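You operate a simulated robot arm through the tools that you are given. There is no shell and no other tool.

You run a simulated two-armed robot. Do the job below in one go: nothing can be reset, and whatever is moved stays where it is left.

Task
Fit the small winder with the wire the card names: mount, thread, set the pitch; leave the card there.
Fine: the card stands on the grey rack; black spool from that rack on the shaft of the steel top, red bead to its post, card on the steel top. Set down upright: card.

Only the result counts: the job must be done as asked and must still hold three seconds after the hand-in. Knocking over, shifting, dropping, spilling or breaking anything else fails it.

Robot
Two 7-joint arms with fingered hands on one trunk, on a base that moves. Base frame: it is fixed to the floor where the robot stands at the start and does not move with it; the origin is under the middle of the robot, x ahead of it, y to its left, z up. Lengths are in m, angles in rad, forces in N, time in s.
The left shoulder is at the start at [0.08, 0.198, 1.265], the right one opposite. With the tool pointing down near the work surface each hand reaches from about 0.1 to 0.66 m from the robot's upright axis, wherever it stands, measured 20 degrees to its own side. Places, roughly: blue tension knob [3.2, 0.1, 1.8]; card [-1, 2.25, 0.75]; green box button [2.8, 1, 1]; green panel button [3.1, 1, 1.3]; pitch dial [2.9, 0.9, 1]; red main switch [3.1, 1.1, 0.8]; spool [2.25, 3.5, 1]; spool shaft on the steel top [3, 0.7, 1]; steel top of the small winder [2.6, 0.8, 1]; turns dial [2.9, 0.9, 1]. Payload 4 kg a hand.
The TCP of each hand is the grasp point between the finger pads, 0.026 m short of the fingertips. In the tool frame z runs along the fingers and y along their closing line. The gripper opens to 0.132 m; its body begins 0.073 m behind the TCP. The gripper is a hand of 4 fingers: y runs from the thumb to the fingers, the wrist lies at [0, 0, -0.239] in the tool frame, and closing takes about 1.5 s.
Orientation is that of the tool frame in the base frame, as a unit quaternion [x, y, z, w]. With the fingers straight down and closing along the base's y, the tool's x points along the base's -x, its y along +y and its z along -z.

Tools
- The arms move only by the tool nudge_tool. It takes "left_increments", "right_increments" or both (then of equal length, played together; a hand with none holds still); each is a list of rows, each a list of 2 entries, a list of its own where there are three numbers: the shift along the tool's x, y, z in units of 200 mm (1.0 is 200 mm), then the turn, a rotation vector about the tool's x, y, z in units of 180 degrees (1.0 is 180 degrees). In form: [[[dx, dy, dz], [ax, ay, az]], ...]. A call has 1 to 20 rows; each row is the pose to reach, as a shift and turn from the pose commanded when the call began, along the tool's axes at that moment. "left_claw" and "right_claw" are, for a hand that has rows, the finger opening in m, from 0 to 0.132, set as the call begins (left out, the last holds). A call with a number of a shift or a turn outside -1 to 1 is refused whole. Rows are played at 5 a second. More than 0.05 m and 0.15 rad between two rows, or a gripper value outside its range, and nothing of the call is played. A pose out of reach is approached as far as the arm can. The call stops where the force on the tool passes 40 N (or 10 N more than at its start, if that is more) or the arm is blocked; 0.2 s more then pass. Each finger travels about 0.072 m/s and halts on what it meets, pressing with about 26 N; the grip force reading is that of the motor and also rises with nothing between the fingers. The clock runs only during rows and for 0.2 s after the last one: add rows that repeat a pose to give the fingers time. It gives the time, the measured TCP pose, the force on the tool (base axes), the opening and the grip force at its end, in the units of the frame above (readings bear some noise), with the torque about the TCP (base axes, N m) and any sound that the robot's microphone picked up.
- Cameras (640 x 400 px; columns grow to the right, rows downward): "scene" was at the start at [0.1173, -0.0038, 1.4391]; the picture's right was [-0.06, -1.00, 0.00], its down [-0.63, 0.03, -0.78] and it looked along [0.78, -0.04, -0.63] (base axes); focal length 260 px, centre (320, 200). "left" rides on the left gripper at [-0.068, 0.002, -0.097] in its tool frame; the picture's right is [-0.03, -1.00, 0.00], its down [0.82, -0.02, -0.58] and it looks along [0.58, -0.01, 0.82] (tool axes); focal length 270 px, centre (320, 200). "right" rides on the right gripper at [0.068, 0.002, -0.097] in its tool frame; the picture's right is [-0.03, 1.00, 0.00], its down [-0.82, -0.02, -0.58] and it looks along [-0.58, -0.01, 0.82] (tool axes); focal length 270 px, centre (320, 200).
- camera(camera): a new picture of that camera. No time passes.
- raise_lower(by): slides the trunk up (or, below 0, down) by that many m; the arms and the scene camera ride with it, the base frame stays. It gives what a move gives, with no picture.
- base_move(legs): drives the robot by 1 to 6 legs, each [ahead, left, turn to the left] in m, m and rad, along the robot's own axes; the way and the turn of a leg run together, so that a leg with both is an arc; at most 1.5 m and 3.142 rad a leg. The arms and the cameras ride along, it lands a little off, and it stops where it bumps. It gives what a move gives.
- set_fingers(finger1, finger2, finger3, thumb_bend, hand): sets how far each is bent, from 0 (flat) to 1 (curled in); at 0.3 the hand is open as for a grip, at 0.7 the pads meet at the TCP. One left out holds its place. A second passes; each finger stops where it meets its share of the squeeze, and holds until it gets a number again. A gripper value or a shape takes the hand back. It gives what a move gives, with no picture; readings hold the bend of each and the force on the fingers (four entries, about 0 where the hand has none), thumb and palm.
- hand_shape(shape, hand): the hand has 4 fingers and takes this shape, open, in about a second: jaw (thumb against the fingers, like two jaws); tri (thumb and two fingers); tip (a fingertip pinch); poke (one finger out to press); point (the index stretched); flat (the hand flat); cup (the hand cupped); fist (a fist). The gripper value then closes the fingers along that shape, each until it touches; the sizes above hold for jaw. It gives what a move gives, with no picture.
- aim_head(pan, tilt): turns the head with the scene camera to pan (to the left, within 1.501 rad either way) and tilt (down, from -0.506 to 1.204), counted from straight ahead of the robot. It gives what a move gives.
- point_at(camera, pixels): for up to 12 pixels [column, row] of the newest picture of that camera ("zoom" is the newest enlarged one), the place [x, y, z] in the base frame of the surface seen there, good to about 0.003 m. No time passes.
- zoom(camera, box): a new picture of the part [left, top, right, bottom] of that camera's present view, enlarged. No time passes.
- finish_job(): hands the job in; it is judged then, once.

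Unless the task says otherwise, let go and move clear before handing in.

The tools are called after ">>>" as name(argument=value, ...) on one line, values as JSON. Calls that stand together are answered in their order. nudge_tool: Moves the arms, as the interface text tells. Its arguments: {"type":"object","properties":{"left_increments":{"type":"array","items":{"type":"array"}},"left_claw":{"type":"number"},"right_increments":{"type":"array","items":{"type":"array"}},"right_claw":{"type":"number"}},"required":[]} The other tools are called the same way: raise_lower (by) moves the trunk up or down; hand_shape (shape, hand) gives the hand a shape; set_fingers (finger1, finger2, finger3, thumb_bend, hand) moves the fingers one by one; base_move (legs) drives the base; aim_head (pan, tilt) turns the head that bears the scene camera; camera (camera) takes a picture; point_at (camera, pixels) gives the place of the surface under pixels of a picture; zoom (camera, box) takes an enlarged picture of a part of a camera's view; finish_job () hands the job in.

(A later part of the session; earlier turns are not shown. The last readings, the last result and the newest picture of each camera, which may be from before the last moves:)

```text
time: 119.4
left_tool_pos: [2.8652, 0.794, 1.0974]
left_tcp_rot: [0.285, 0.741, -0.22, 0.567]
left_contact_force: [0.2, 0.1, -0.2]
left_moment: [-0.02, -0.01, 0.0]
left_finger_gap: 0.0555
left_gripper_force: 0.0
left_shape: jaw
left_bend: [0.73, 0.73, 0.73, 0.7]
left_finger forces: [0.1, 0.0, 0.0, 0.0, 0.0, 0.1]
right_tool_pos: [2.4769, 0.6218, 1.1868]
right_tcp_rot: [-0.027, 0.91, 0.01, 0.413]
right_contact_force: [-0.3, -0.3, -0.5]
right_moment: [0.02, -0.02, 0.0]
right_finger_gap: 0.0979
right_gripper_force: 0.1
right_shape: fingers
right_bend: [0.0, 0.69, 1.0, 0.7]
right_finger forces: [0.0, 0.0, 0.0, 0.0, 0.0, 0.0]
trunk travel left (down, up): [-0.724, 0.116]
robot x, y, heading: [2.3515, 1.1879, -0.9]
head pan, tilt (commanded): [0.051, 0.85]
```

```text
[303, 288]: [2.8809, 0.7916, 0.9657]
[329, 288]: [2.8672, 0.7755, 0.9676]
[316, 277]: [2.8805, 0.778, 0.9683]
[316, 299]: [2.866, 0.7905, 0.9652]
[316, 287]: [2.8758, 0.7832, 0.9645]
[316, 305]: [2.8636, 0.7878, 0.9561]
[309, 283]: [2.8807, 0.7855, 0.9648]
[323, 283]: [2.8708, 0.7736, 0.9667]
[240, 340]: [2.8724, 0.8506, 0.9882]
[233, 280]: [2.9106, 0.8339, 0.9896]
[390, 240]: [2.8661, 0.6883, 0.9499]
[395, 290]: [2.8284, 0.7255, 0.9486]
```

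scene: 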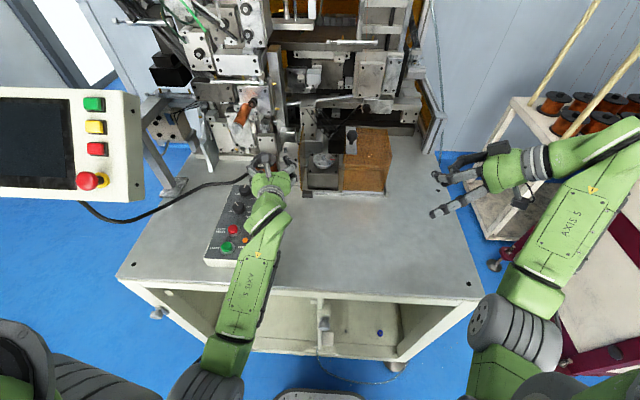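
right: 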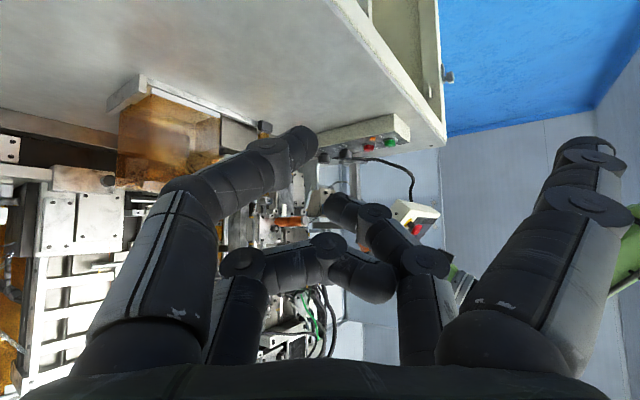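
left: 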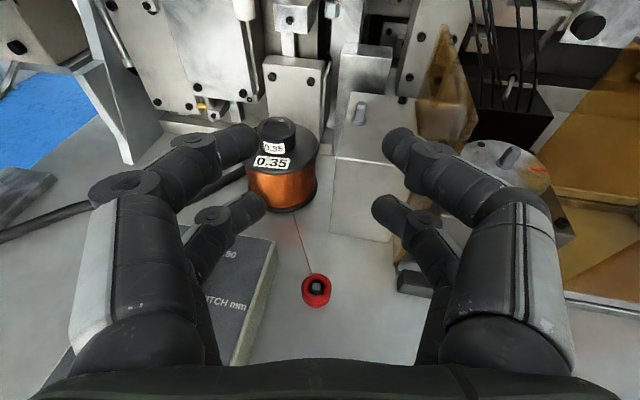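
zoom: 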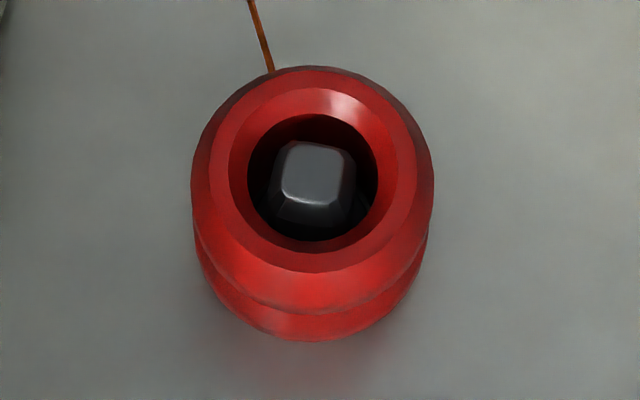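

The bead's centre is (2.8737,0.784), outer 22 mm, hollow with the pin inside. The dial box edge is close on the left, so I yaw the hand 20° more to the left to keep its knuckles clear.

>>> nudge_tool(left_increments=[[[-0.002, -0.008, 0.006], [-0.0359, 0, -0.0097]], [[-0.003, -0.017, 0.012], [-0.0717, 0, -0.0193]], [[-0.005, -0.025, 0.019], [-0.1076, 0, -0.029]]])

>>> camera(camera="left")

```text
time: 120.2
left_tool_pos: [2.8653, 0.7849, 1.0984]
left_tcp_rot: [0.15, 0.779, -0.117, 0.597]
left_contact_force: [0.2, 0.4, 0.1]
left_moment: [0.0, 0.03, -0.01]
left_finger_gap: 0.0552
left_gripper_force: 0.0
left_shape: jaw
left_bend: [0.73, 0.73, 0.73, 0.7]
left_finger forces: [0.0, 0.1, 0.1, 0.0, 0.0, 0.1]
right_tool_pos: [2.4773, 0.621, 1.1858]
right_tcp_rot: [-0.028, 0.911, 0.01, 0.411]
right_contact_force: [1.0, -0.4, -0.2]
right_moment: [0.01, -0.02, 0.01]
right_finger_gap: 0.0979
right_gripper_force: 0.0
right_shape: fingers
right_bend: [0.0, 0.69, 1.0, 0.7]
right_finger forces: [0.1, 0.0, 0.0, 0.1, 0.0, 0.1]
trunk travel left (down, up): [-0.724, 0.116]
robot x, y, heading: [2.3467, 1.1926, -0.9]
head pan, tilt (commanded): [0.051, 0.85]
```

```text
taken
```

left: 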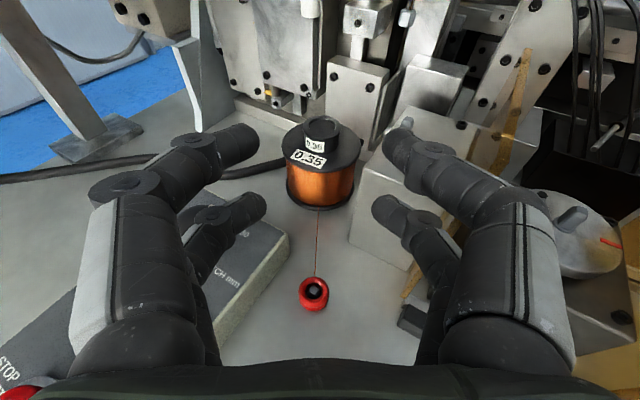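

The hand now points well clear of the dial box; the bead is at (313,293). I descend toward it, stopping 1.5 cm short to check.

>>> nudge_tool(left_increments=[[[0.16, 0.004, 0.04], [0, 0, 0]], [[0.32, 0.009, 0.08], [0, 0, 0]], [[0.47, 0.013, 0.119], [0, 0, 0]]])

>>> camera(camera="left")

>>> zoom(camera="scene", box=[230, 130, 350, 230])

```text
time: 121.0
left_tool_pos: [2.8637, 0.7894, 1.0007]
left_tcp_rot: [0.152, 0.779, -0.119, 0.597]
left_contact_force: [-3.5, -1.4, 0.2]
left_moment: [-0.08, 0.08, 0.12]
left_finger_gap: 0.0541
left_gripper_force: 0.0
left_shape: jaw
left_bend: [0.73, 0.74, 0.73, 0.7]
left_finger forces: [0.1, 3.3, 0.0, 0.0, 0.1, 0.1]
right_tool_pos: [2.4753, 0.6228, 1.1858]
right_tcp_rot: [-0.025, 0.911, 0.009, 0.412]
right_contact_force: [1.0, -0.5, -0.5]
right_moment: [-0.03, -0.01, -0.03]
right_finger_gap: 0.0979
right_gripper_force: 0.0
right_shape: fingers
right_bend: [0.0, 0.69, 1.0, 0.7]
right_finger forces: [0.0, 0.0, 0.1, 0.0, 0.0, 0.0]
trunk travel left (down, up): [-0.724, 0.116]
robot x, y, heading: [2.3456, 1.1914, -0.905]
head pan, tilt (commanded): [0.051, 0.85]
```

```text
taken
```

left: 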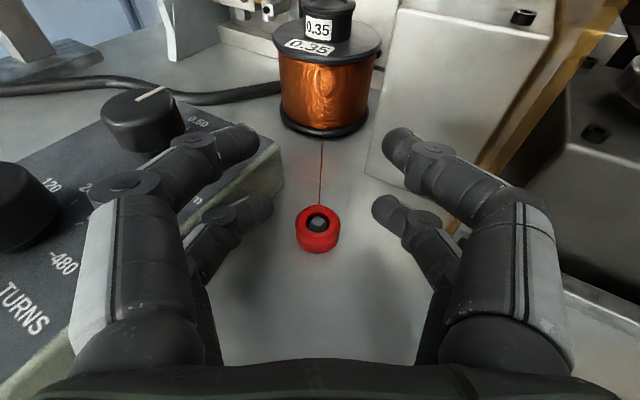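

```text
4.00 times, centred on (290, 180) of scene
```

zoom: 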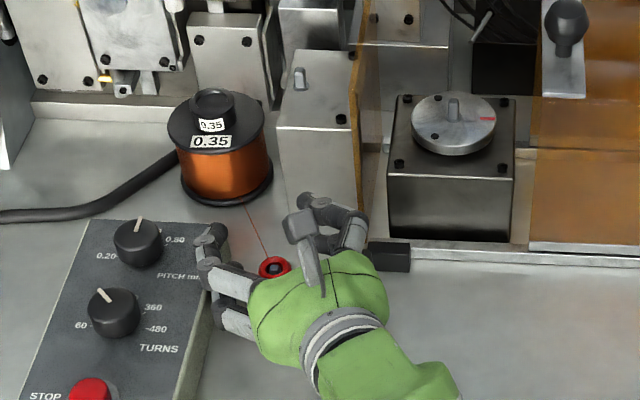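

The left lower digit touches the dial box edge (3.3 N) at this opening. I narrow the opening to 0.04, which still clears the 22 mm bead.

>>> nudge_tool(left_increments=[[[0, 0, 0], [0, 0, 0]], [[0, 0, 0], [0, 0, 0]]], left_claw=0.04)

>>> camera(camera="left")

>>> point_at(camera="left", pixels=[[304, 222], [332, 222], [318, 210], [318, 236], [318, 222], [270, 205], [375, 205]])

```text
time: 121.6
left_tool_pos: [2.8649, 0.7881, 1.0001]
left_tcp_rot: [0.15, 0.779, -0.117, 0.597]
left_contact_force: [0.0, -0.9, 0.2]
left_moment: [-0.01, 0.02, -0.02]
left_finger_gap: 0.0405
left_gripper_force: 0.0
left_shape: jaw
left_bend: [0.73, 0.74, 0.73, 0.7]
left_finger forces: [0.0, 0.0, 0.0, 0.0, 0.1, 0.1]
right_tool_pos: [2.4771, 0.6208, 1.1862]
right_tcp_rot: [-0.027, 0.911, 0.01, 0.412]
right_contact_force: [-0.1, 0.1, 0.5]
right_moment: [0.02, -0.03, 0.01]
right_finger_gap: 0.098
right_gripper_force: 0.0
right_shape: fingers
right_bend: [0.0, 0.69, 1.0, 0.7]
right_finger forces: [0.1, 0.1, 0.0, 0.0, 0.0, 0.0]
trunk travel left (down, up): [-0.724, 0.116]
robot x, y, heading: [2.3486, 1.1919, -0.898]
head pan, tilt (commanded): [0.051, 0.85]
```

```text
taken
```

left: 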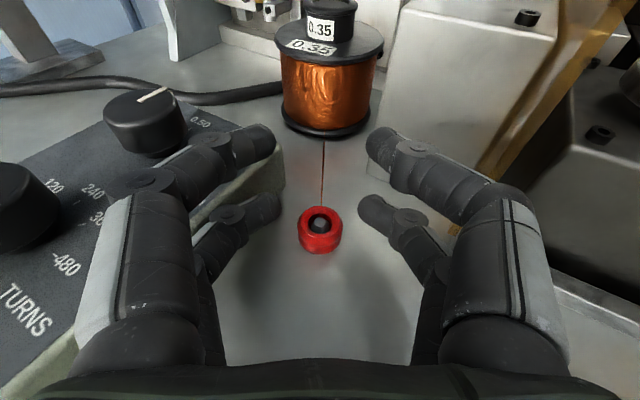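

```text
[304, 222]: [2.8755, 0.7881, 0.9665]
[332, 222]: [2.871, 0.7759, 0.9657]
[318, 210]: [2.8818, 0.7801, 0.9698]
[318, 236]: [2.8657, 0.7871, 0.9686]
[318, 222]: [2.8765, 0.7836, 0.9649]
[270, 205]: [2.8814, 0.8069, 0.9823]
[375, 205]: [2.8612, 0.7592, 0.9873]
```

No contact now. The bead's centre (2.8735,0.783) matches the tips' meeting point within 1.5 mm; I descend the last 14 mm.

>>> nudge_tool(left_increments=[[[0.035, -0.007, 0.009], [0, 0, 0]], [[0.069, -0.007, 0.0185], [0, 0, 0]]])

>>> camera(camera="left")

```text
time: 122.2
left_tool_pos: [2.8639, 0.7871, 0.9856]
left_tcp_rot: [0.151, 0.779, -0.118, 0.596]
left_contact_force: [0.6, -0.4, 0.8]
left_moment: [-0.04, 0.01, -0.03]
left_finger_gap: 0.0402
left_gripper_force: 0.1
left_shape: jaw
left_bend: [0.73, 0.74, 0.73, 0.7]
left_finger forces: [0.0, 0.1, 0.0, 0.0, 0.0, 0.0]
right_tool_pos: [2.4776, 0.6207, 1.1851]
right_tcp_rot: [-0.026, 0.91, 0.009, 0.413]
right_contact_force: [-0.6, 0.0, -0.4]
right_moment: [0.0, 0.0, 0.02]
right_finger_gap: 0.0976
right_gripper_force: 0.1
right_shape: fingers
right_bend: [0.0, 0.69, 1.0, 0.7]
right_finger forces: [0.0, 0.0, 0.0, 0.2, 0.1, 0.1]
trunk travel left (down, up): [-0.724, 0.116]
robot x, y, heading: [2.3489, 1.1905, -0.903]
head pan, tilt (commanded): [0.051, 0.85]
```

```text
taken
```

left: 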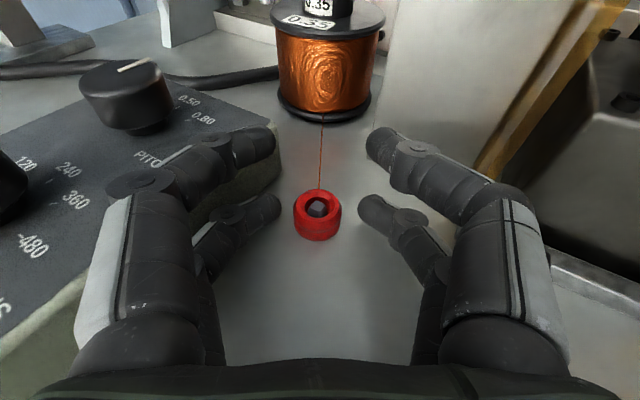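

The tips at (275,205) and (363,207) are level with the bead (318,210). I close gently.

>>> nudge_tool(left_increments=[[[0, 0, 0], [0, 0, 0]], [[0, 0, 0], [0, 0, 0]], [[0, 0, 0], [0, 0, 0]]], left_claw=0.014)

>>> camera(camera="left")

```text
time: 123.0
left_tool_pos: [2.8633, 0.7876, 0.9855]
left_tcp_rot: [0.15, 0.779, -0.117, 0.597]
left_contact_force: [-0.5, -0.2, 0.6]
left_moment: [0.03, -0.01, -0.02]
left_finger_gap: 0.0154
left_gripper_force: 0.1
left_shape: jaw
left_bend: [0.72, 0.71, 0.71, 0.7]
left_finger forces: [0.0, 2.2, 2.1, 0.0, 0.0, 0.0]
right_tool_pos: [2.4774, 0.6213, 1.1848]
right_tcp_rot: [-0.027, 0.911, 0.01, 0.412]
right_contact_force: [-0.3, 0.2, 0.1]
right_moment: [0.04, 0.02, 0.0]
right_finger_gap: 0.0979
right_gripper_force: 0.0
right_shape: fingers
right_bend: [0.0, 0.69, 1.0, 0.7]
right_finger forces: [0.0, 0.1, 0.0, 0.1, 0.0, 0.0]
trunk travel left (down, up): [-0.724, 0.116]
robot x, y, heading: [2.3466, 1.1883, -0.897]
head pan, tilt (commanded): [0.051, 0.85]
```

```text
taken
```

left: 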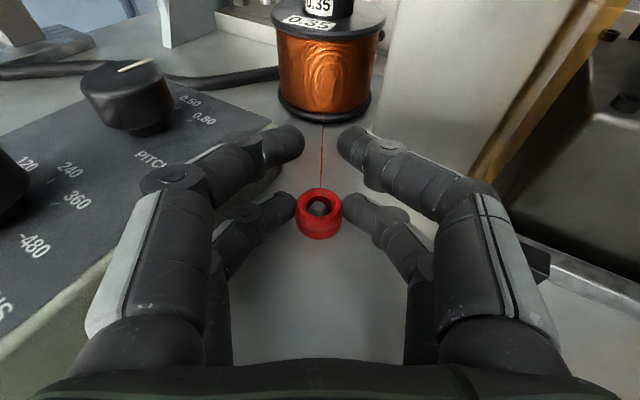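

Both lower fingers touch the bead evenly (2.2/2.1 N). I tighten just those two fingers.

>>> set_fingers(hand="left", finger2=0.85, finger3=0.85)

>>> zoom(camera="left", box=[260, 160, 380, 260])

```text
time: 124.0
left_tool_pos: [2.8629, 0.7875, 0.9862]
left_tcp_rot: [0.152, 0.779, -0.118, 0.597]
left_contact_force: [0.8, -0.8, 0.8]
left_moment: [0.01, 0.02, 0.01]
left_finger_gap: 0.0153
left_gripper_force: 8.1
left_shape: fingers
left_bend: [0.72, 0.71, 0.71, 0.7]
left_finger forces: [0.0, 8.2, 8.3, 0.0, 0.0, 0.0]
right_tool_pos: [2.4775, 0.6221, 1.1842]
right_tcp_rot: [-0.027, 0.91, 0.01, 0.413]
right_contact_force: [0.9, 1.1, -0.3]
right_moment: [-0.01, -0.02, 0.0]
right_finger_gap: 0.0977
right_gripper_force: 0.1
right_shape: fingers
right_bend: [0.0, 0.69, 1.0, 0.7]
right_finger forces: [0.0, 0.0, 0.0, 0.1, 0.0, 0.0]
trunk travel left (down, up): [-0.724, 0.116]
robot x, y, heading: [2.3462, 1.1879, -0.903]
head pan, tilt (commanded): [0.051, 0.85]
```

```text
4.00 times, centred on (320, 210) of left
```

zoom: 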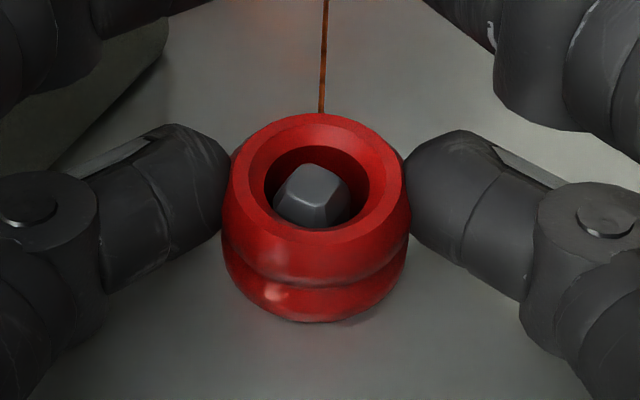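

The pinch is clean and even (8 N each). I lift the bead 3 cm straight up off its pin.

>>> nudge_tool(left_increments=[[[-0.05, 0, -0.013], [0, 0, 0]], [[-0.1, 0, -0.026], [0, 0, 0]], [[-0.145, 0, -0.039], [0, 0, 0]]])

>>> camera(camera="left")

>>> zoom(camera="scene", box=[230, 130, 350, 230])

```text
time: 124.8
left_tool_pos: [2.8632, 0.7879, 1.0171]
left_tcp_rot: [0.151, 0.779, -0.117, 0.597]
left_contact_force: [0.1, -0.6, 0.5]
left_moment: [-0.01, -0.01, 0.0]
left_finger_gap: 0.015
left_gripper_force: 8.1
left_shape: fingers
left_bend: [0.72, 0.71, 0.71, 0.7]
left_finger forces: [0.0, 8.0, 8.1, 0.1, 0.0, 0.0]
right_tool_pos: [2.4757, 0.622, 1.1861]
right_tcp_rot: [-0.028, 0.911, 0.01, 0.412]
right_contact_force: [0.6, -0.5, -0.5]
right_moment: [0.02, 0.0, -0.01]
right_finger_gap: 0.0978
right_gripper_force: 0.1
right_shape: fingers
right_bend: [0.0, 0.69, 1.0, 0.7]
right_finger forces: [0.0, 0.1, 0.0, 0.0, 0.0, 0.1]
trunk travel left (down, up): [-0.724, 0.116]
robot x, y, heading: [2.3493, 1.1951, -0.901]
head pan, tilt (commanded): [0.051, 0.85]
```

```text
taken
```

left: 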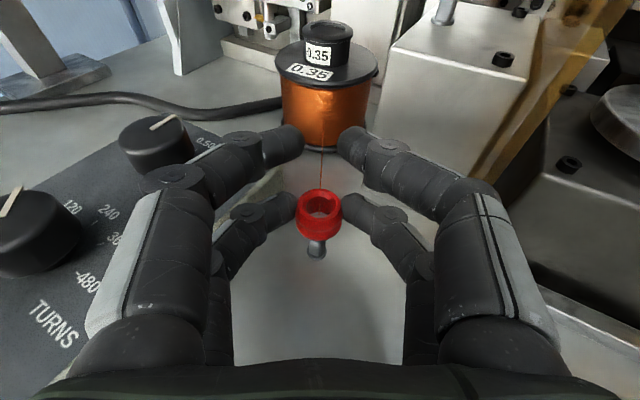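

```text
4.00 times, centred on (290, 180) of scene
```

zoom: 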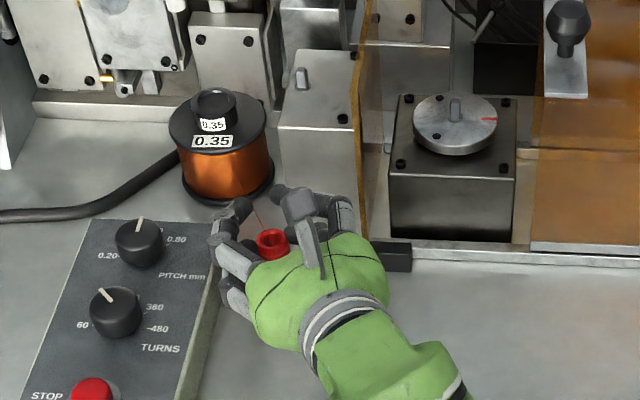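

The bead is off its pin and held level. I raise it to z≈1.12 and turn the hand to face the block squarely.

>>> nudge_tool(left_increments=[[[-0.217, 0, -0.058], [0, 0, 0]], [[-0.434, 0, -0.116], [0, 0, 0]], [[-0.507, 0, -0.136], [0.035, 0, 0.0093]], [[-0.507, 0, -0.136], [0.07, 0, 0.0186]], [[-0.507, 0, -0.136], [0.104, 0, 0.028]], [[-0.507, 0, -0.136], [0.139, 0, 0.0373]], [[-0.507, 0, -0.136], [0.174, 0, 0.0466]]])

>>> camera(camera="left")

>>> camera(camera="scene")

```text
time: 126.4
left_tool_pos: [2.8644, 0.7882, 1.1219]
left_tcp_rot: [0.363, 0.705, -0.281, 0.541]
left_contact_force: [-0.1, -0.2, 0.1]
left_moment: [-0.01, 0.01, -0.01]
left_finger_gap: 0.015
left_gripper_force: 7.8
left_shape: fingers
left_bend: [0.72, 0.71, 0.71, 0.7]
left_finger forces: [0.1, 7.9, 8.0, 0.1, 0.1, 0.0]
right_tool_pos: [2.4765, 0.6219, 1.1854]
right_tcp_rot: [-0.027, 0.911, 0.009, 0.412]
right_contact_force: [0.2, -0.4, -0.6]
right_moment: [-0.03, 0.0, 0.02]
right_finger_gap: 0.0979
right_gripper_force: 0.0
right_shape: fingers
right_bend: [0.0, 0.69, 1.0, 0.7]
right_finger forces: [0.0, 0.0, 0.0, 0.0, 0.0, 0.0]
trunk travel left (down, up): [-0.724, 0.116]
robot x, y, heading: [2.3481, 1.1893, -0.899]
head pan, tilt (commanded): [0.051, 0.85]
```

```text
taken
```

left: 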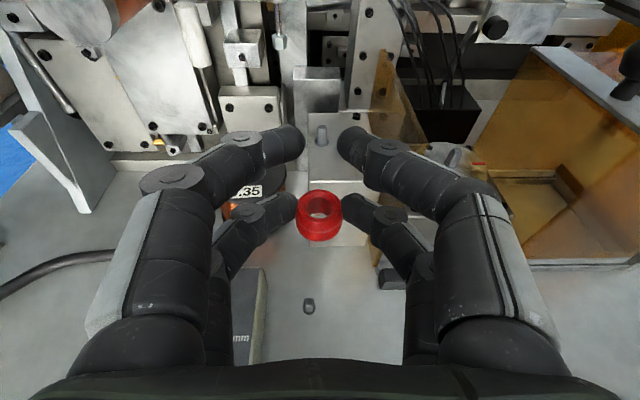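

```text
taken
```

scene: 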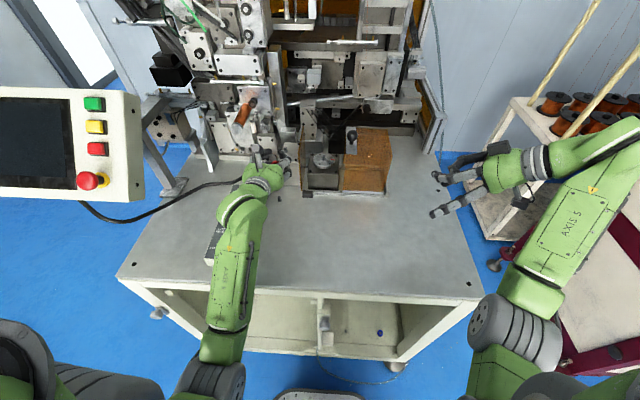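

The bead (319,218) now points straight at the dowel (321,133). I measure both from this view.

>>> zoom(camera="left", box=[270, 110, 370, 260])

>>> point_at(camera="left", pixels=[[298, 213], [342, 213], [320, 193], [320, 232], [322, 126], [322, 133], [322, 142], [310, 118], [340, 120], [309, 302], [320, 212], [322, 155]])

```text
2.67 times, centred on (320, 185) of left
```

zoom: 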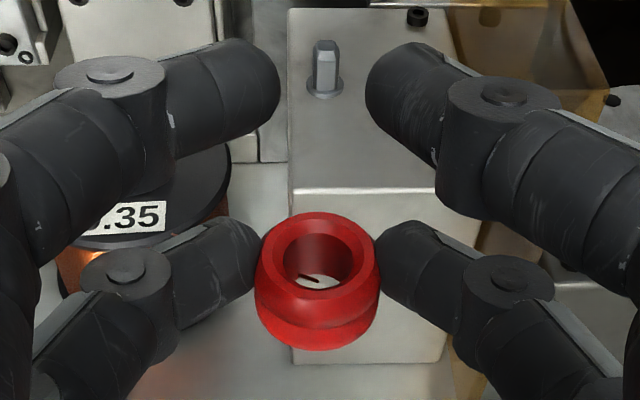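

```text
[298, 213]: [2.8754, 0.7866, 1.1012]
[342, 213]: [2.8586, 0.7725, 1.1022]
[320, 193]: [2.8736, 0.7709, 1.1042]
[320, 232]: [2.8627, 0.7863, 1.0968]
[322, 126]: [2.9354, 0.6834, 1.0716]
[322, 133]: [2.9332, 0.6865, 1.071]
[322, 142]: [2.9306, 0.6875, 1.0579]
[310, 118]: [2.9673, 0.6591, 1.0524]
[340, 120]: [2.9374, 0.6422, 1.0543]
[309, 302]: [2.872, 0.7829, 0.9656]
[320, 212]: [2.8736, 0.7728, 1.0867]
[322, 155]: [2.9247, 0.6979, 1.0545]
```

Relative to the bead, the dowel lies 0.1157 m straight ahead and 0.5 mm sideways. I move forward over it at this height (bead bottom ~15 mm above the dowel).

>>> nudge_tool(left_increments=[[[-0.04, 0, 0.15], [0, 0, 0]], [[-0.08, -0.001, 0.3], [0, 0, 0]], [[-0.12, -0.002, 0.45], [0, 0, 0]], [[-0.149, -0.0025, 0.559], [0, 0, 0]]])

>>> camera(camera="left")

>>> zoom(camera="scene", box=[240, 115, 340, 205])

```text
time: 127.4
left_tool_pos: [2.9299, 0.6923, 1.1185]
left_tcp_rot: [0.362, 0.706, -0.28, 0.541]
left_contact_force: [0.5, 0.5, -0.3]
left_moment: [-0.02, 0.0, 0.0]
left_finger_gap: 0.0156
left_gripper_force: 8.1
left_shape: fingers
left_bend: [0.72, 0.71, 0.71, 0.7]
left_finger forces: [0.1, 7.9, 7.9, 0.0, 0.2, 0.0]
right_tool_pos: [2.4764, 0.621, 1.1858]
right_tcp_rot: [-0.027, 0.911, 0.01, 0.412]
right_contact_force: [0.0, -0.5, 0.1]
right_moment: [0.0, 0.02, 0.03]
right_finger_gap: 0.0979
right_gripper_force: 0.0
right_shape: fingers
right_bend: [0.0, 0.69, 1.0, 0.7]
right_finger forces: [0.0, 0.1, 0.0, 0.1, 0.1, 0.0]
trunk travel left (down, up): [-0.724, 0.116]
robot x, y, heading: [2.3505, 1.1917, -0.901]
head pan, tilt (commanded): [0.051, 0.85]
```

```text
taken
```

left: 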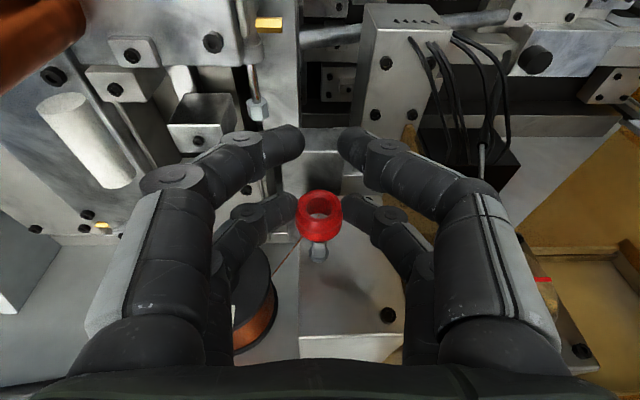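

```text
4.44 times, centred on (290, 160) of scene
```

zoom: 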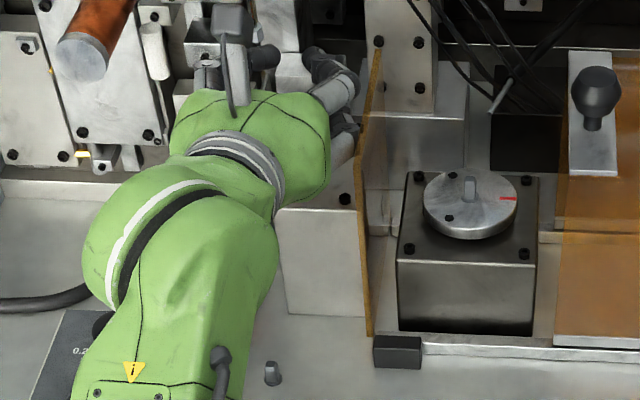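

In the left view the dowel's foot shows right below the bead (319,250 vs 320,215), which fits alignment. I zoom to verify through the bead's hole.

>>> zoom(camera="left", box=[280, 175, 360, 275])

>>> point_at(camera="zoom", pixels=[[320, 140], [325, 150], [320, 300], [320, 320], [300, 335], [345, 335], [245, 150], [400, 150], [320, 90], [320, 210]])

```text
4.00 times, centred on (320, 225) of left
```

zoom: 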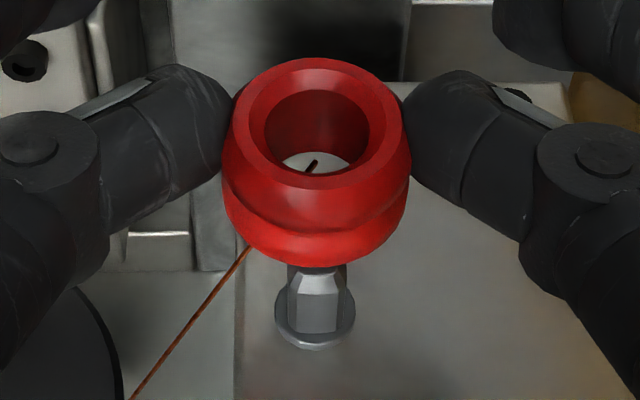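

```text
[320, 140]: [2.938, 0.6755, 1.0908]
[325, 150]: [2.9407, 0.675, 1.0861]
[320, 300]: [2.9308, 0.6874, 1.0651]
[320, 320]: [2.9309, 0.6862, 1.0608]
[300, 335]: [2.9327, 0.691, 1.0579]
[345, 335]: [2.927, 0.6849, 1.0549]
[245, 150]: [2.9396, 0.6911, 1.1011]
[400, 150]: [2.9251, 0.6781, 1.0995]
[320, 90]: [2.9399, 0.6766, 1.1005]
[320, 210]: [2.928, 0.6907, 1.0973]
```

Bead centre (2.933,0.684) and dowel centre (2.9334,0.6834) agree within 1 mm. I lower the bead 2 cm over the dowel.

>>> nudge_tool(left_increments=[[[0.024, 0, 0.0065], [0, 0, 0]], [[0.048, 0, 0.013], [0, 0, 0]], [[0.072, 0, 0.0193], [0, 0, 0]], [[0.097, 0, 0.0258], [0, 0, 0]]])

>>> zoom(camera="left", box=[280, 175, 360, 275])

```text
time: 128.4
left_tool_pos: [2.9312, 0.6922, 1.1007]
left_tcp_rot: [0.362, 0.706, -0.279, 0.541]
left_contact_force: [-0.8, 0.2, 0.7]
left_moment: [0.01, 0.03, 0.0]
left_finger_gap: 0.0149
left_gripper_force: 7.6
left_shape: fingers
left_bend: [0.72, 0.71, 0.71, 0.7]
left_finger forces: [0.1, 7.9, 8.1, 0.0, 0.0, 0.0]
right_tool_pos: [2.4762, 0.622, 1.185]
right_tcp_rot: [-0.026, 0.911, 0.009, 0.412]
right_contact_force: [-0.5, -0.9, 0.3]
right_moment: [0.02, 0.01, -0.01]
right_finger_gap: 0.0978
right_gripper_force: 0.1
right_shape: fingers
right_bend: [0.0, 0.69, 1.0, 0.7]
right_finger forces: [0.0, 0.1, 0.0, 0.0, 0.0, 0.1]
trunk travel left (down, up): [-0.724, 0.116]
robot x, y, heading: [2.3462, 1.1925, -0.902]
head pan, tilt (commanded): [0.051, 0.85]
```

```text
4.00 times, centred on (320, 225) of left
```

zoom: 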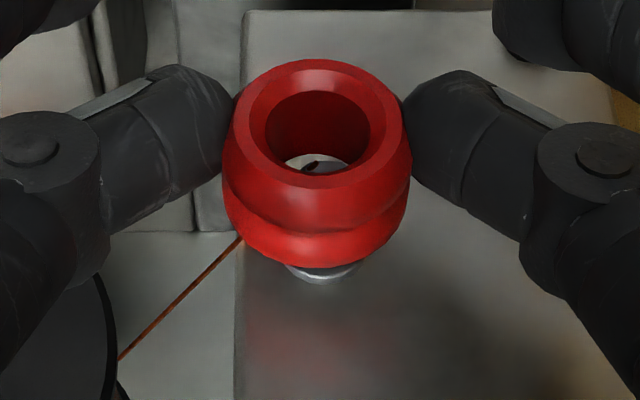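

No contact force with the bead bottom at ≈1.065, below the dowel's tip, so the dowel is in the hole. I lower the last millimetres to seat it.

>>> nudge_tool(left_increments=[[[0.012, 0, 0.0032], [0, 0, 0]], [[0.024, 0, 0.0064], [0, 0, 0]], [[0.036, 0, 0.0097], [0, 0, 0]]])

>>> zoom(camera="left", box=[280, 175, 360, 275])

```text
time: 129.2
left_tool_pos: [2.9305, 0.6929, 1.0955]
left_tcp_rot: [0.363, 0.704, -0.282, 0.542]
left_contact_force: [0.0, 1.2, 1.7]
left_moment: [-0.06, 0.08, -0.04]
left_finger_gap: 0.0145
left_gripper_force: 9.1
left_shape: fingers
left_bend: [0.72, 0.71, 0.71, 0.7]
left_finger forces: [0.0, 7.7, 8.5, 0.0, 1.5, 0.0]
right_tool_pos: [2.4767, 0.6221, 1.1856]
right_tcp_rot: [-0.027, 0.91, 0.008, 0.413]
right_contact_force: [0.7, -0.2, 0.1]
right_moment: [0.01, 0.0, -0.01]
right_finger_gap: 0.098
right_gripper_force: 0.1
right_shape: fingers
right_bend: [0.0, 0.69, 1.0, 0.7]
right_finger forces: [0.0, 0.0, 0.0, 0.0, 0.0, 0.1]
trunk travel left (down, up): [-0.724, 0.116]
robot x, y, heading: [2.3477, 1.1914, -0.9]
head pan, tilt (commanded): [0.051, 0.85]
```

```text
4.00 times, centred on (320, 225) of left
```

zoom: 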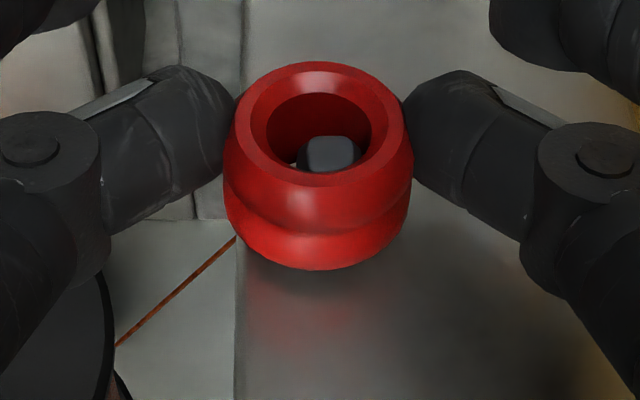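

The dowel's tip now shows inside the bead's hole (330,155) and a light contact (1.7 N) appears. I press down another 2–3 mm to make sure it is seated.

>>> nudge_tool(left_increments=[[[0.007, 0, 0.002], [0, 0, 0]], [[0.014, 0, 0.004], [0, 0, 0]]])

>>> point_at(camera="left", pixels=[[320, 192], [320, 233], [300, 215], [341, 215]])

>>> zoom(camera="left", box=[280, 175, 360, 275])

```text
time: 129.8
left_tool_pos: [2.9311, 0.6943, 1.0919]
left_tcp_rot: [0.362, 0.706, -0.28, 0.541]
left_contact_force: [0.3, 0.6, 1.6]
left_moment: [-0.05, 0.03, -0.02]
left_finger_gap: 0.0143
left_gripper_force: 8.2
left_shape: fingers
left_bend: [0.72, 0.71, 0.71, 0.7]
left_finger forces: [0.0, 8.2, 8.4, 0.0, 0.8, 0.0]
right_tool_pos: [2.4757, 0.6223, 1.1866]
right_tcp_rot: [-0.027, 0.911, 0.009, 0.411]
right_contact_force: [-0.2, 0.6, -0.4]
right_moment: [0.01, 0.01, -0.02]
right_finger_gap: 0.0979
right_gripper_force: 0.0
right_shape: fingers
right_bend: [0.0, 0.69, 1.0, 0.7]
right_finger forces: [0.0, 0.0, 0.0, 0.0, 0.0, 0.1]
trunk travel left (down, up): [-0.724, 0.116]
robot x, y, heading: [2.3514, 1.1933, -0.901]
head pan, tilt (commanded): [0.051, 0.85]
```

```text
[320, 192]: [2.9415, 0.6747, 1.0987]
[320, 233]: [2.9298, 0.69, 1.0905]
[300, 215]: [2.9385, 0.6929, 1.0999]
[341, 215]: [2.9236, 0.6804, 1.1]
```

```text
4.00 times, centred on (320, 225) of left
```

zoom: 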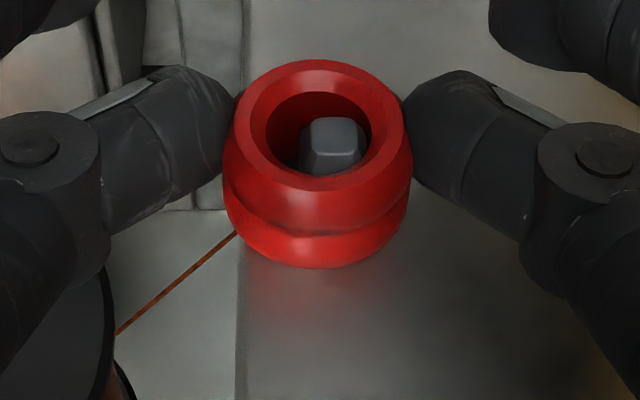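

The bead bottom is at ≈1.056, the block's top, with the dowel standing in its hole. I release by opening only the two pinching fingers.

>>> set_fingers(hand="left", finger2=0.62, finger3=0.62)

>>> camera(camera="left")

```text
time: 130.8
left_tool_pos: [2.9315, 0.6929, 1.0907]
left_tcp_rot: [0.361, 0.706, -0.279, 0.541]
left_contact_force: [0.8, 0.8, -0.1]
left_moment: [0.01, 0.01, -0.04]
left_finger_gap: 0.0147
left_gripper_force: 0.9
left_shape: fingers
left_bend: [0.72, 0.62, 0.62, 0.7]
left_finger forces: [0.0, 0.0, 0.1, 0.0, 0.5, 0.0]
right_tool_pos: [2.4768, 0.6225, 1.1853]
right_tcp_rot: [-0.028, 0.911, 0.01, 0.412]
right_contact_force: [-0.2, 0.2, -0.2]
right_moment: [0.0, 0.01, 0.01]
right_finger_gap: 0.098
right_gripper_force: 0.0
right_shape: fingers
right_bend: [0.0, 0.69, 1.0, 0.7]
right_finger forces: [0.1, 0.0, 0.0, 0.1, 0.0, 0.0]
trunk travel left (down, up): [-0.724, 0.116]
robot x, y, heading: [2.3482, 1.19, -0.907]
head pan, tilt (commanded): [0.051, 0.85]
```

```text
taken
```

left: 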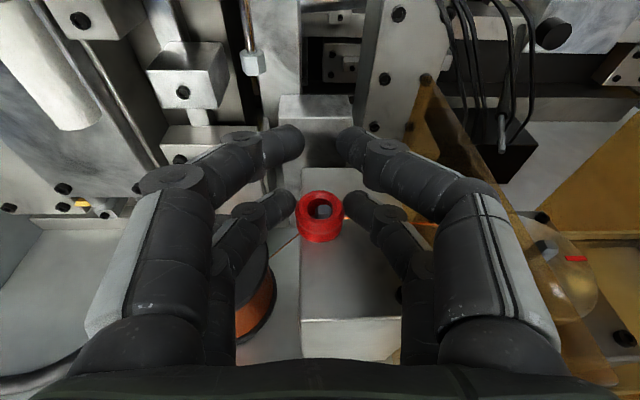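

The contact forces are zero but the tips are still close to the bead; I open those fingers a bit further.

>>> set_fingers(hand="left", finger2=0.5, finger3=0.5)

>>> camera(camera="left")

```text
time: 131.8
left_tool_pos: [2.9332, 0.6939, 1.0908]
left_tcp_rot: [0.361, 0.706, -0.28, 0.541]
left_contact_force: [5.9, 2.3, -0.2]
left_moment: [0.01, -0.02, -0.14]
left_finger_gap: 0.015
left_gripper_force: 3.3
left_shape: fingers
left_bend: [0.72, 0.5, 0.51, 0.7]
left_finger forces: [0.0, 0.0, 6.2, 0.0, 0.1, 0.0]
right_tool_pos: [2.4775, 0.6221, 1.1857]
right_tcp_rot: [-0.026, 0.911, 0.009, 0.412]
right_contact_force: [0.5, 0.2, 0.5]
right_moment: [-0.01, -0.01, 0.0]
right_finger_gap: 0.0977
right_gripper_force: 0.0
right_shape: fingers
right_bend: [0.0, 0.69, 1.0, 0.7]
right_finger forces: [0.0, 0.1, 0.0, 0.1, 0.0, 0.1]
trunk travel left (down, up): [-0.724, 0.116]
robot x, y, heading: [2.3466, 1.1907, -0.904]
head pan, tilt (commanded): [0.051, 0.85]
```

```text
taken
```

left: 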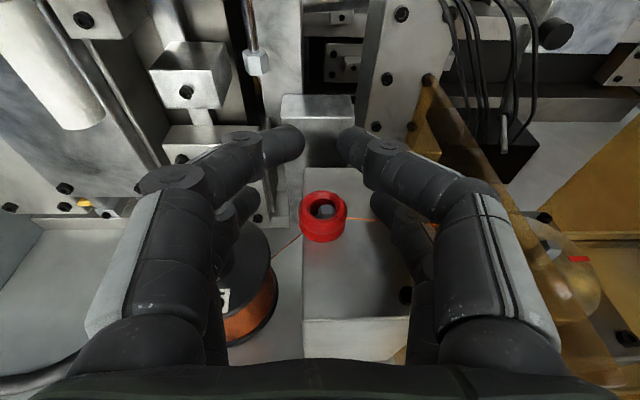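

The fingers are clear of the bead, and a wire now continues from the post to the right (370,222), so threading registered. Finger3 lightly touches the amber plate, so I bring it in a little before backing out.

>>> set_fingers(hand="left", finger3=0.57)

>>> nudge_tool(left_increments=[[[0.01, 0.005, -0.06], [0, 0, 0]], [[0.02, 0.01, -0.13], [0, 0, 0]], [[0.0, 0.01, -0.25], [0, 0, 0]], [[-0.06, 0.01, -0.4], [0, 0, 0]], [[-0.15, 0.01, -0.55], [0, 0, 0]]])

>>> camera(camera="left")

>>> zoom(camera="scene", box=[240, 115, 350, 205])

```text
time: 132.8
left_tool_pos: [2.9307, 0.6937, 1.0904]
left_tcp_rot: [0.363, 0.705, -0.281, 0.541]
left_contact_force: [0.9, 1.9, -1.3]
left_moment: [0.01, -0.04, -0.09]
left_finger_gap: 0.0149
left_gripper_force: 0.6
left_shape: fingers
left_bend: [0.72, 0.5, 0.56, 0.7]
left_finger forces: [0.1, 0.1, 1.5, 0.0, 0.1, 0.1]
right_tool_pos: [2.4771, 0.622, 1.1853]
right_tcp_rot: [-0.027, 0.911, 0.01, 0.412]
right_contact_force: [0.3, -0.6, -0.5]
right_moment: [0.0, 0.0, 0.0]
right_finger_gap: 0.0978
right_gripper_force: 0.0
right_shape: fingers
right_bend: [0.0, 0.69, 1.0, 0.7]
right_finger forces: [0.0, 0.0, 0.0, 0.0, 0.1, 0.1]
trunk travel left (down, up): [-0.724, 0.116]
robot x, y, heading: [2.3498, 1.1933, -0.902]
head pan, tilt (commanded): [0.051, 0.85]
```

```text
time: 134.0
left_tool_pos: [2.8737, 0.7752, 1.1505]
left_tcp_rot: [0.363, 0.705, -0.281, 0.541]
left_contact_force: [0.5, 0.2, 0.3]
left_moment: [-0.02, 0.01, 0.01]
left_finger_gap: 0.0149
left_gripper_force: 0.2
left_shape: fingers
left_bend: [0.72, 0.5, 0.56, 0.7]
left_finger forces: [0.0, 0.0, 0.0, 0.0, 0.1, 0.0]
right_tool_pos: [2.4758, 0.622, 1.185]
right_tcp_rot: [-0.028, 0.91, 0.009, 0.414]
right_contact_force: [0.9, -0.1, -0.7]
right_moment: [-0.01, 0.01, -0.01]
right_finger_gap: 0.0979
right_gripper_force: 0.0
right_shape: fingers
right_bend: [0.0, 0.69, 1.0, 0.7]
right_finger forces: [0.0, 0.1, 0.0, 0.0, 0.0, 0.0]
trunk travel left (down, up): [-0.724, 0.116]
robot x, y, heading: [2.3481, 1.1896, -0.905]
head pan, tilt (commanded): [0.051, 0.85]
```

```text
taken
```

left: 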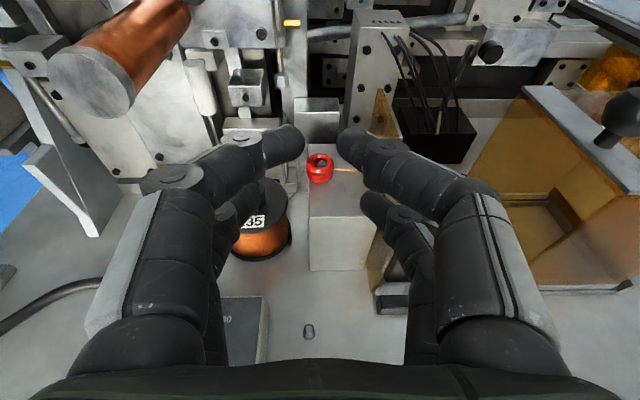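

```text
4.44 times, centred on (295, 160) of scene
```

zoom: 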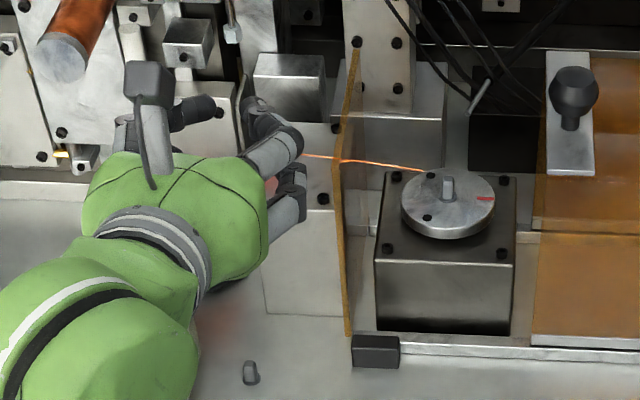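

Threading is confirmed: the wire now runs from the post on to the disc spindle. Next is the pitch dial; I bring the left hand back over the dial box to view the scale.

>>> nudge_tool(left_increments=[[[0.02, 0.05, -0.16], [0, 0, 0]], [[0.045, 0.13, -0.3], [0, 0, 0]], [[0.07, 0.23, -0.43], [0, 0, 0]], [[0.095, 0.34, -0.55], [0, 0, 0]], [[0.121, 0.45, -0.656], [0, 0, 0]]])

>>> camera(camera="left")

>>> zoom(camera="scene", box=[200, 130, 300, 230])

```text
time: 135.3
left_tool_pos: [2.8159, 0.8852, 1.1738]
left_tcp_rot: [0.418, 0.664, -0.326, 0.527]
left_contact_force: [0.1, -0.3, 0.6]
left_moment: [0.02, -0.07, 0.02]
left_finger_gap: 0.0152
left_gripper_force: 0.0
left_shape: fingers
left_bend: [0.72, 0.5, 0.56, 0.7]
left_finger forces: [0.0, 0.0, 0.1, 0.1, 0.1, 0.1]
right_tool_pos: [2.4762, 0.6217, 1.1874]
right_tcp_rot: [-0.027, 0.911, 0.01, 0.412]
right_contact_force: [-0.4, -0.1, 0.1]
right_moment: [0.01, 0.03, -0.01]
right_finger_gap: 0.098
right_gripper_force: 0.1
right_shape: fingers
right_bend: [0.0, 0.69, 1.0, 0.7]
right_finger forces: [0.0, 0.0, 0.1, 0.0, 0.0, 0.0]
trunk travel left (down, up): [-0.724, 0.116]
robot x, y, heading: [2.3495, 1.1886, -0.904]
head pan, tilt (commanded): [0.051, 0.85]
stopped in row 5 (left hand): the arm was blocked; the commanded pose is now the measured one
```

```text
taken
```

left: 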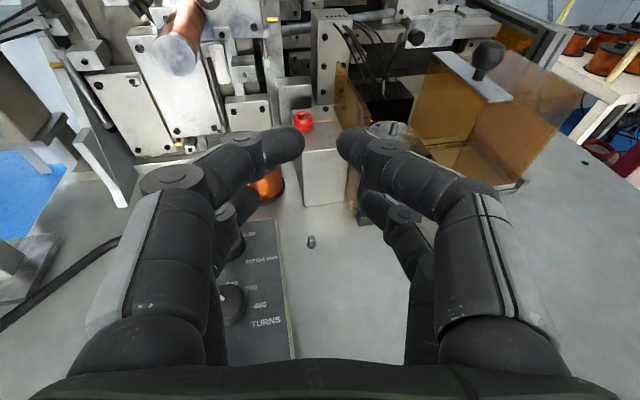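

```text
4.00 times, centred on (250, 180) of scene
```

zoom: 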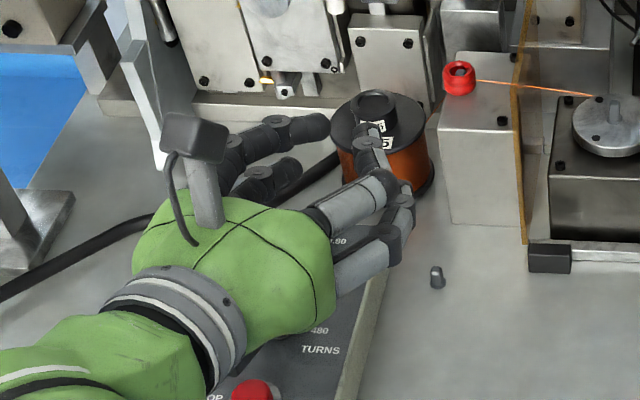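

The arm again reached its folding limit, but the bead on its post with the wire to the disc is well visible. I back the base 0.12 m to get room for viewing and turning the pitch dial.

>>> base_move(legs=[[-0.12, 0, 0]])

>>> camera(camera="left")

>>> camera(camera="scene")

```text
time: 136.6
left_tool_pos: [2.7411, 0.9806, 1.1686]
left_tcp_rot: [0.419, 0.666, -0.326, 0.524]
left_contact_force: [0.0, -0.2, -0.2]
left_moment: [0.01, 0.02, -0.02]
left_finger_gap: 0.0152
left_gripper_force: 0.0
left_shape: fingers
left_bend: [0.72, 0.5, 0.56, 0.7]
left_finger forces: [0.0, 0.1, 0.1, 0.1, 0.0, 0.1]
right_tool_pos: [2.4032, 0.7148, 1.1848]
right_tcp_rot: [-0.027, 0.911, 0.011, 0.411]
right_contact_force: [0.1, 0.3, -0.7]
right_moment: [-0.01, 0.01, -0.01]
right_finger_gap: 0.098
right_gripper_force: 0.0
right_shape: fingers
right_bend: [0.0, 0.69, 1.0, 0.7]
right_finger forces: [0.0, 0.1, 0.0, 0.0, 0.1, 0.0]
trunk travel left (down, up): [-0.724, 0.116]
robot x, y, heading: [2.2699, 1.2883, -0.904]
head pan, tilt (commanded): [0.051, 0.85]
```

```text
taken
```

left: 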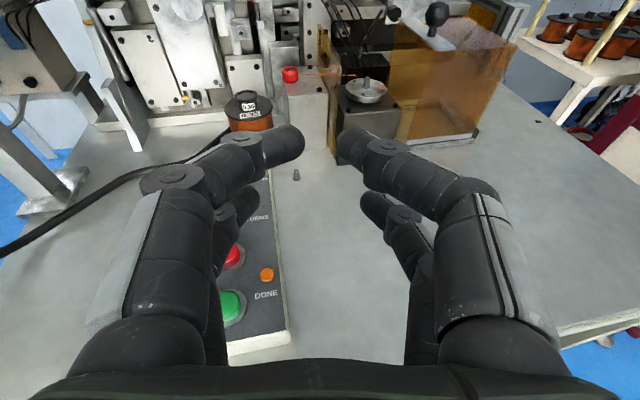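

```text
taken
```

scene: 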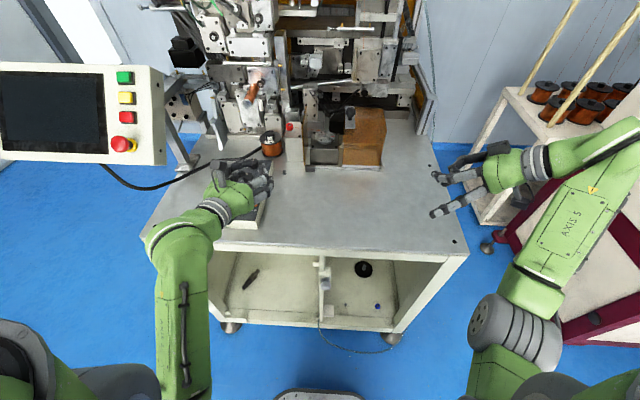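

Spool and bead stay put. I move the left hand over the dial box so its camera looks down on the pitch dial.

>>> nudge_tool(left_increments=[[[-0.06, 0.1, 0.09], [-0.016, 0, -0.004]], [[-0.11, 0.22, 0.18], [-0.032, 0, -0.008]], [[-0.15, 0.34, 0.27], [-0.048, 0, -0.012]], [[-0.193, 0.46, 0.349], [-0.064, 0, -0.0157]]])

>>> camera(camera="left")

```text
time: 137.6
left_tool_pos: [2.8578, 0.9548, 1.1928]
left_tcp_rot: [0.347, 0.705, -0.271, 0.556]
left_contact_force: [-0.3, -0.5, -0.1]
left_moment: [0.01, 0.02, 0.0]
left_finger_gap: 0.0148
left_gripper_force: 0.1
left_shape: fingers
left_bend: [0.72, 0.5, 0.56, 0.7]
left_finger forces: [0.0, 0.1, 0.0, 0.1, 0.0, 0.1]
right_tool_pos: [2.4002, 0.7189, 1.1844]
right_tcp_rot: [-0.027, 0.911, 0.009, 0.412]
right_contact_force: [-0.2, -0.1, 0.5]
right_moment: [0.02, -0.02, -0.01]
right_finger_gap: 0.0978
right_gripper_force: 0.0
right_shape: fingers
right_bend: [0.0, 0.69, 1.0, 0.7]
right_finger forces: [0.0, 0.0, 0.1, 0.0, 0.0, 0.1]
trunk travel left (down, up): [-0.724, 0.116]
robot x, y, heading: [2.2721, 1.289, -0.904]
head pan, tilt (commanded): [0.051, 0.85]
```

```text
taken
```

left: 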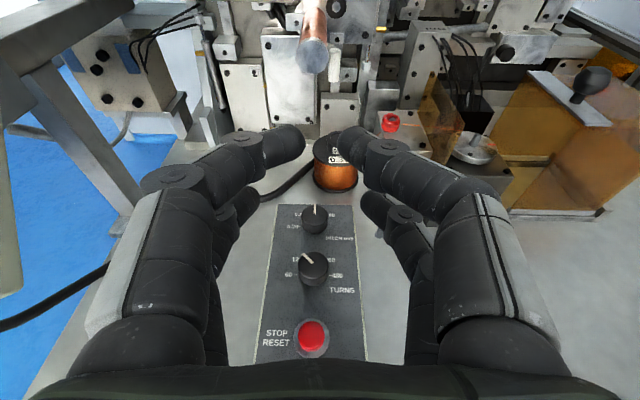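

The pitch dial is at (315,218) in this view; I zoom on it.

>>> zoom(camera="left", box=[275, 195, 360, 250])

>>> point_at(camera="left", pixels=[[315, 208], [315, 215], [303, 217], [327, 217], [315, 227], [315, 206], [313, 262], [300, 226], [340, 240], [275, 207], [352, 207], [314, 330]])

```text
7.27 times, centred on (318, 222) of left
```

zoom: 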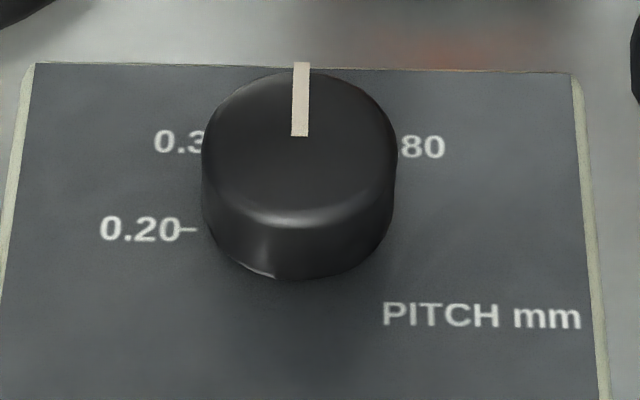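

```text
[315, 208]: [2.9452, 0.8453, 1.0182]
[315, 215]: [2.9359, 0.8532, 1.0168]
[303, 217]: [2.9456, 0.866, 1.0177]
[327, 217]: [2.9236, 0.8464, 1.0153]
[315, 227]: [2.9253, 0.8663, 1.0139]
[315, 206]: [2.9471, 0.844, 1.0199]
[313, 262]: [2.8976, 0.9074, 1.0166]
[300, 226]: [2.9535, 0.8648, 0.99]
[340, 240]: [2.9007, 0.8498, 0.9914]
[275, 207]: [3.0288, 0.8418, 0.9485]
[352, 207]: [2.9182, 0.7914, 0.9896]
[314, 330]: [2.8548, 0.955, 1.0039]
```

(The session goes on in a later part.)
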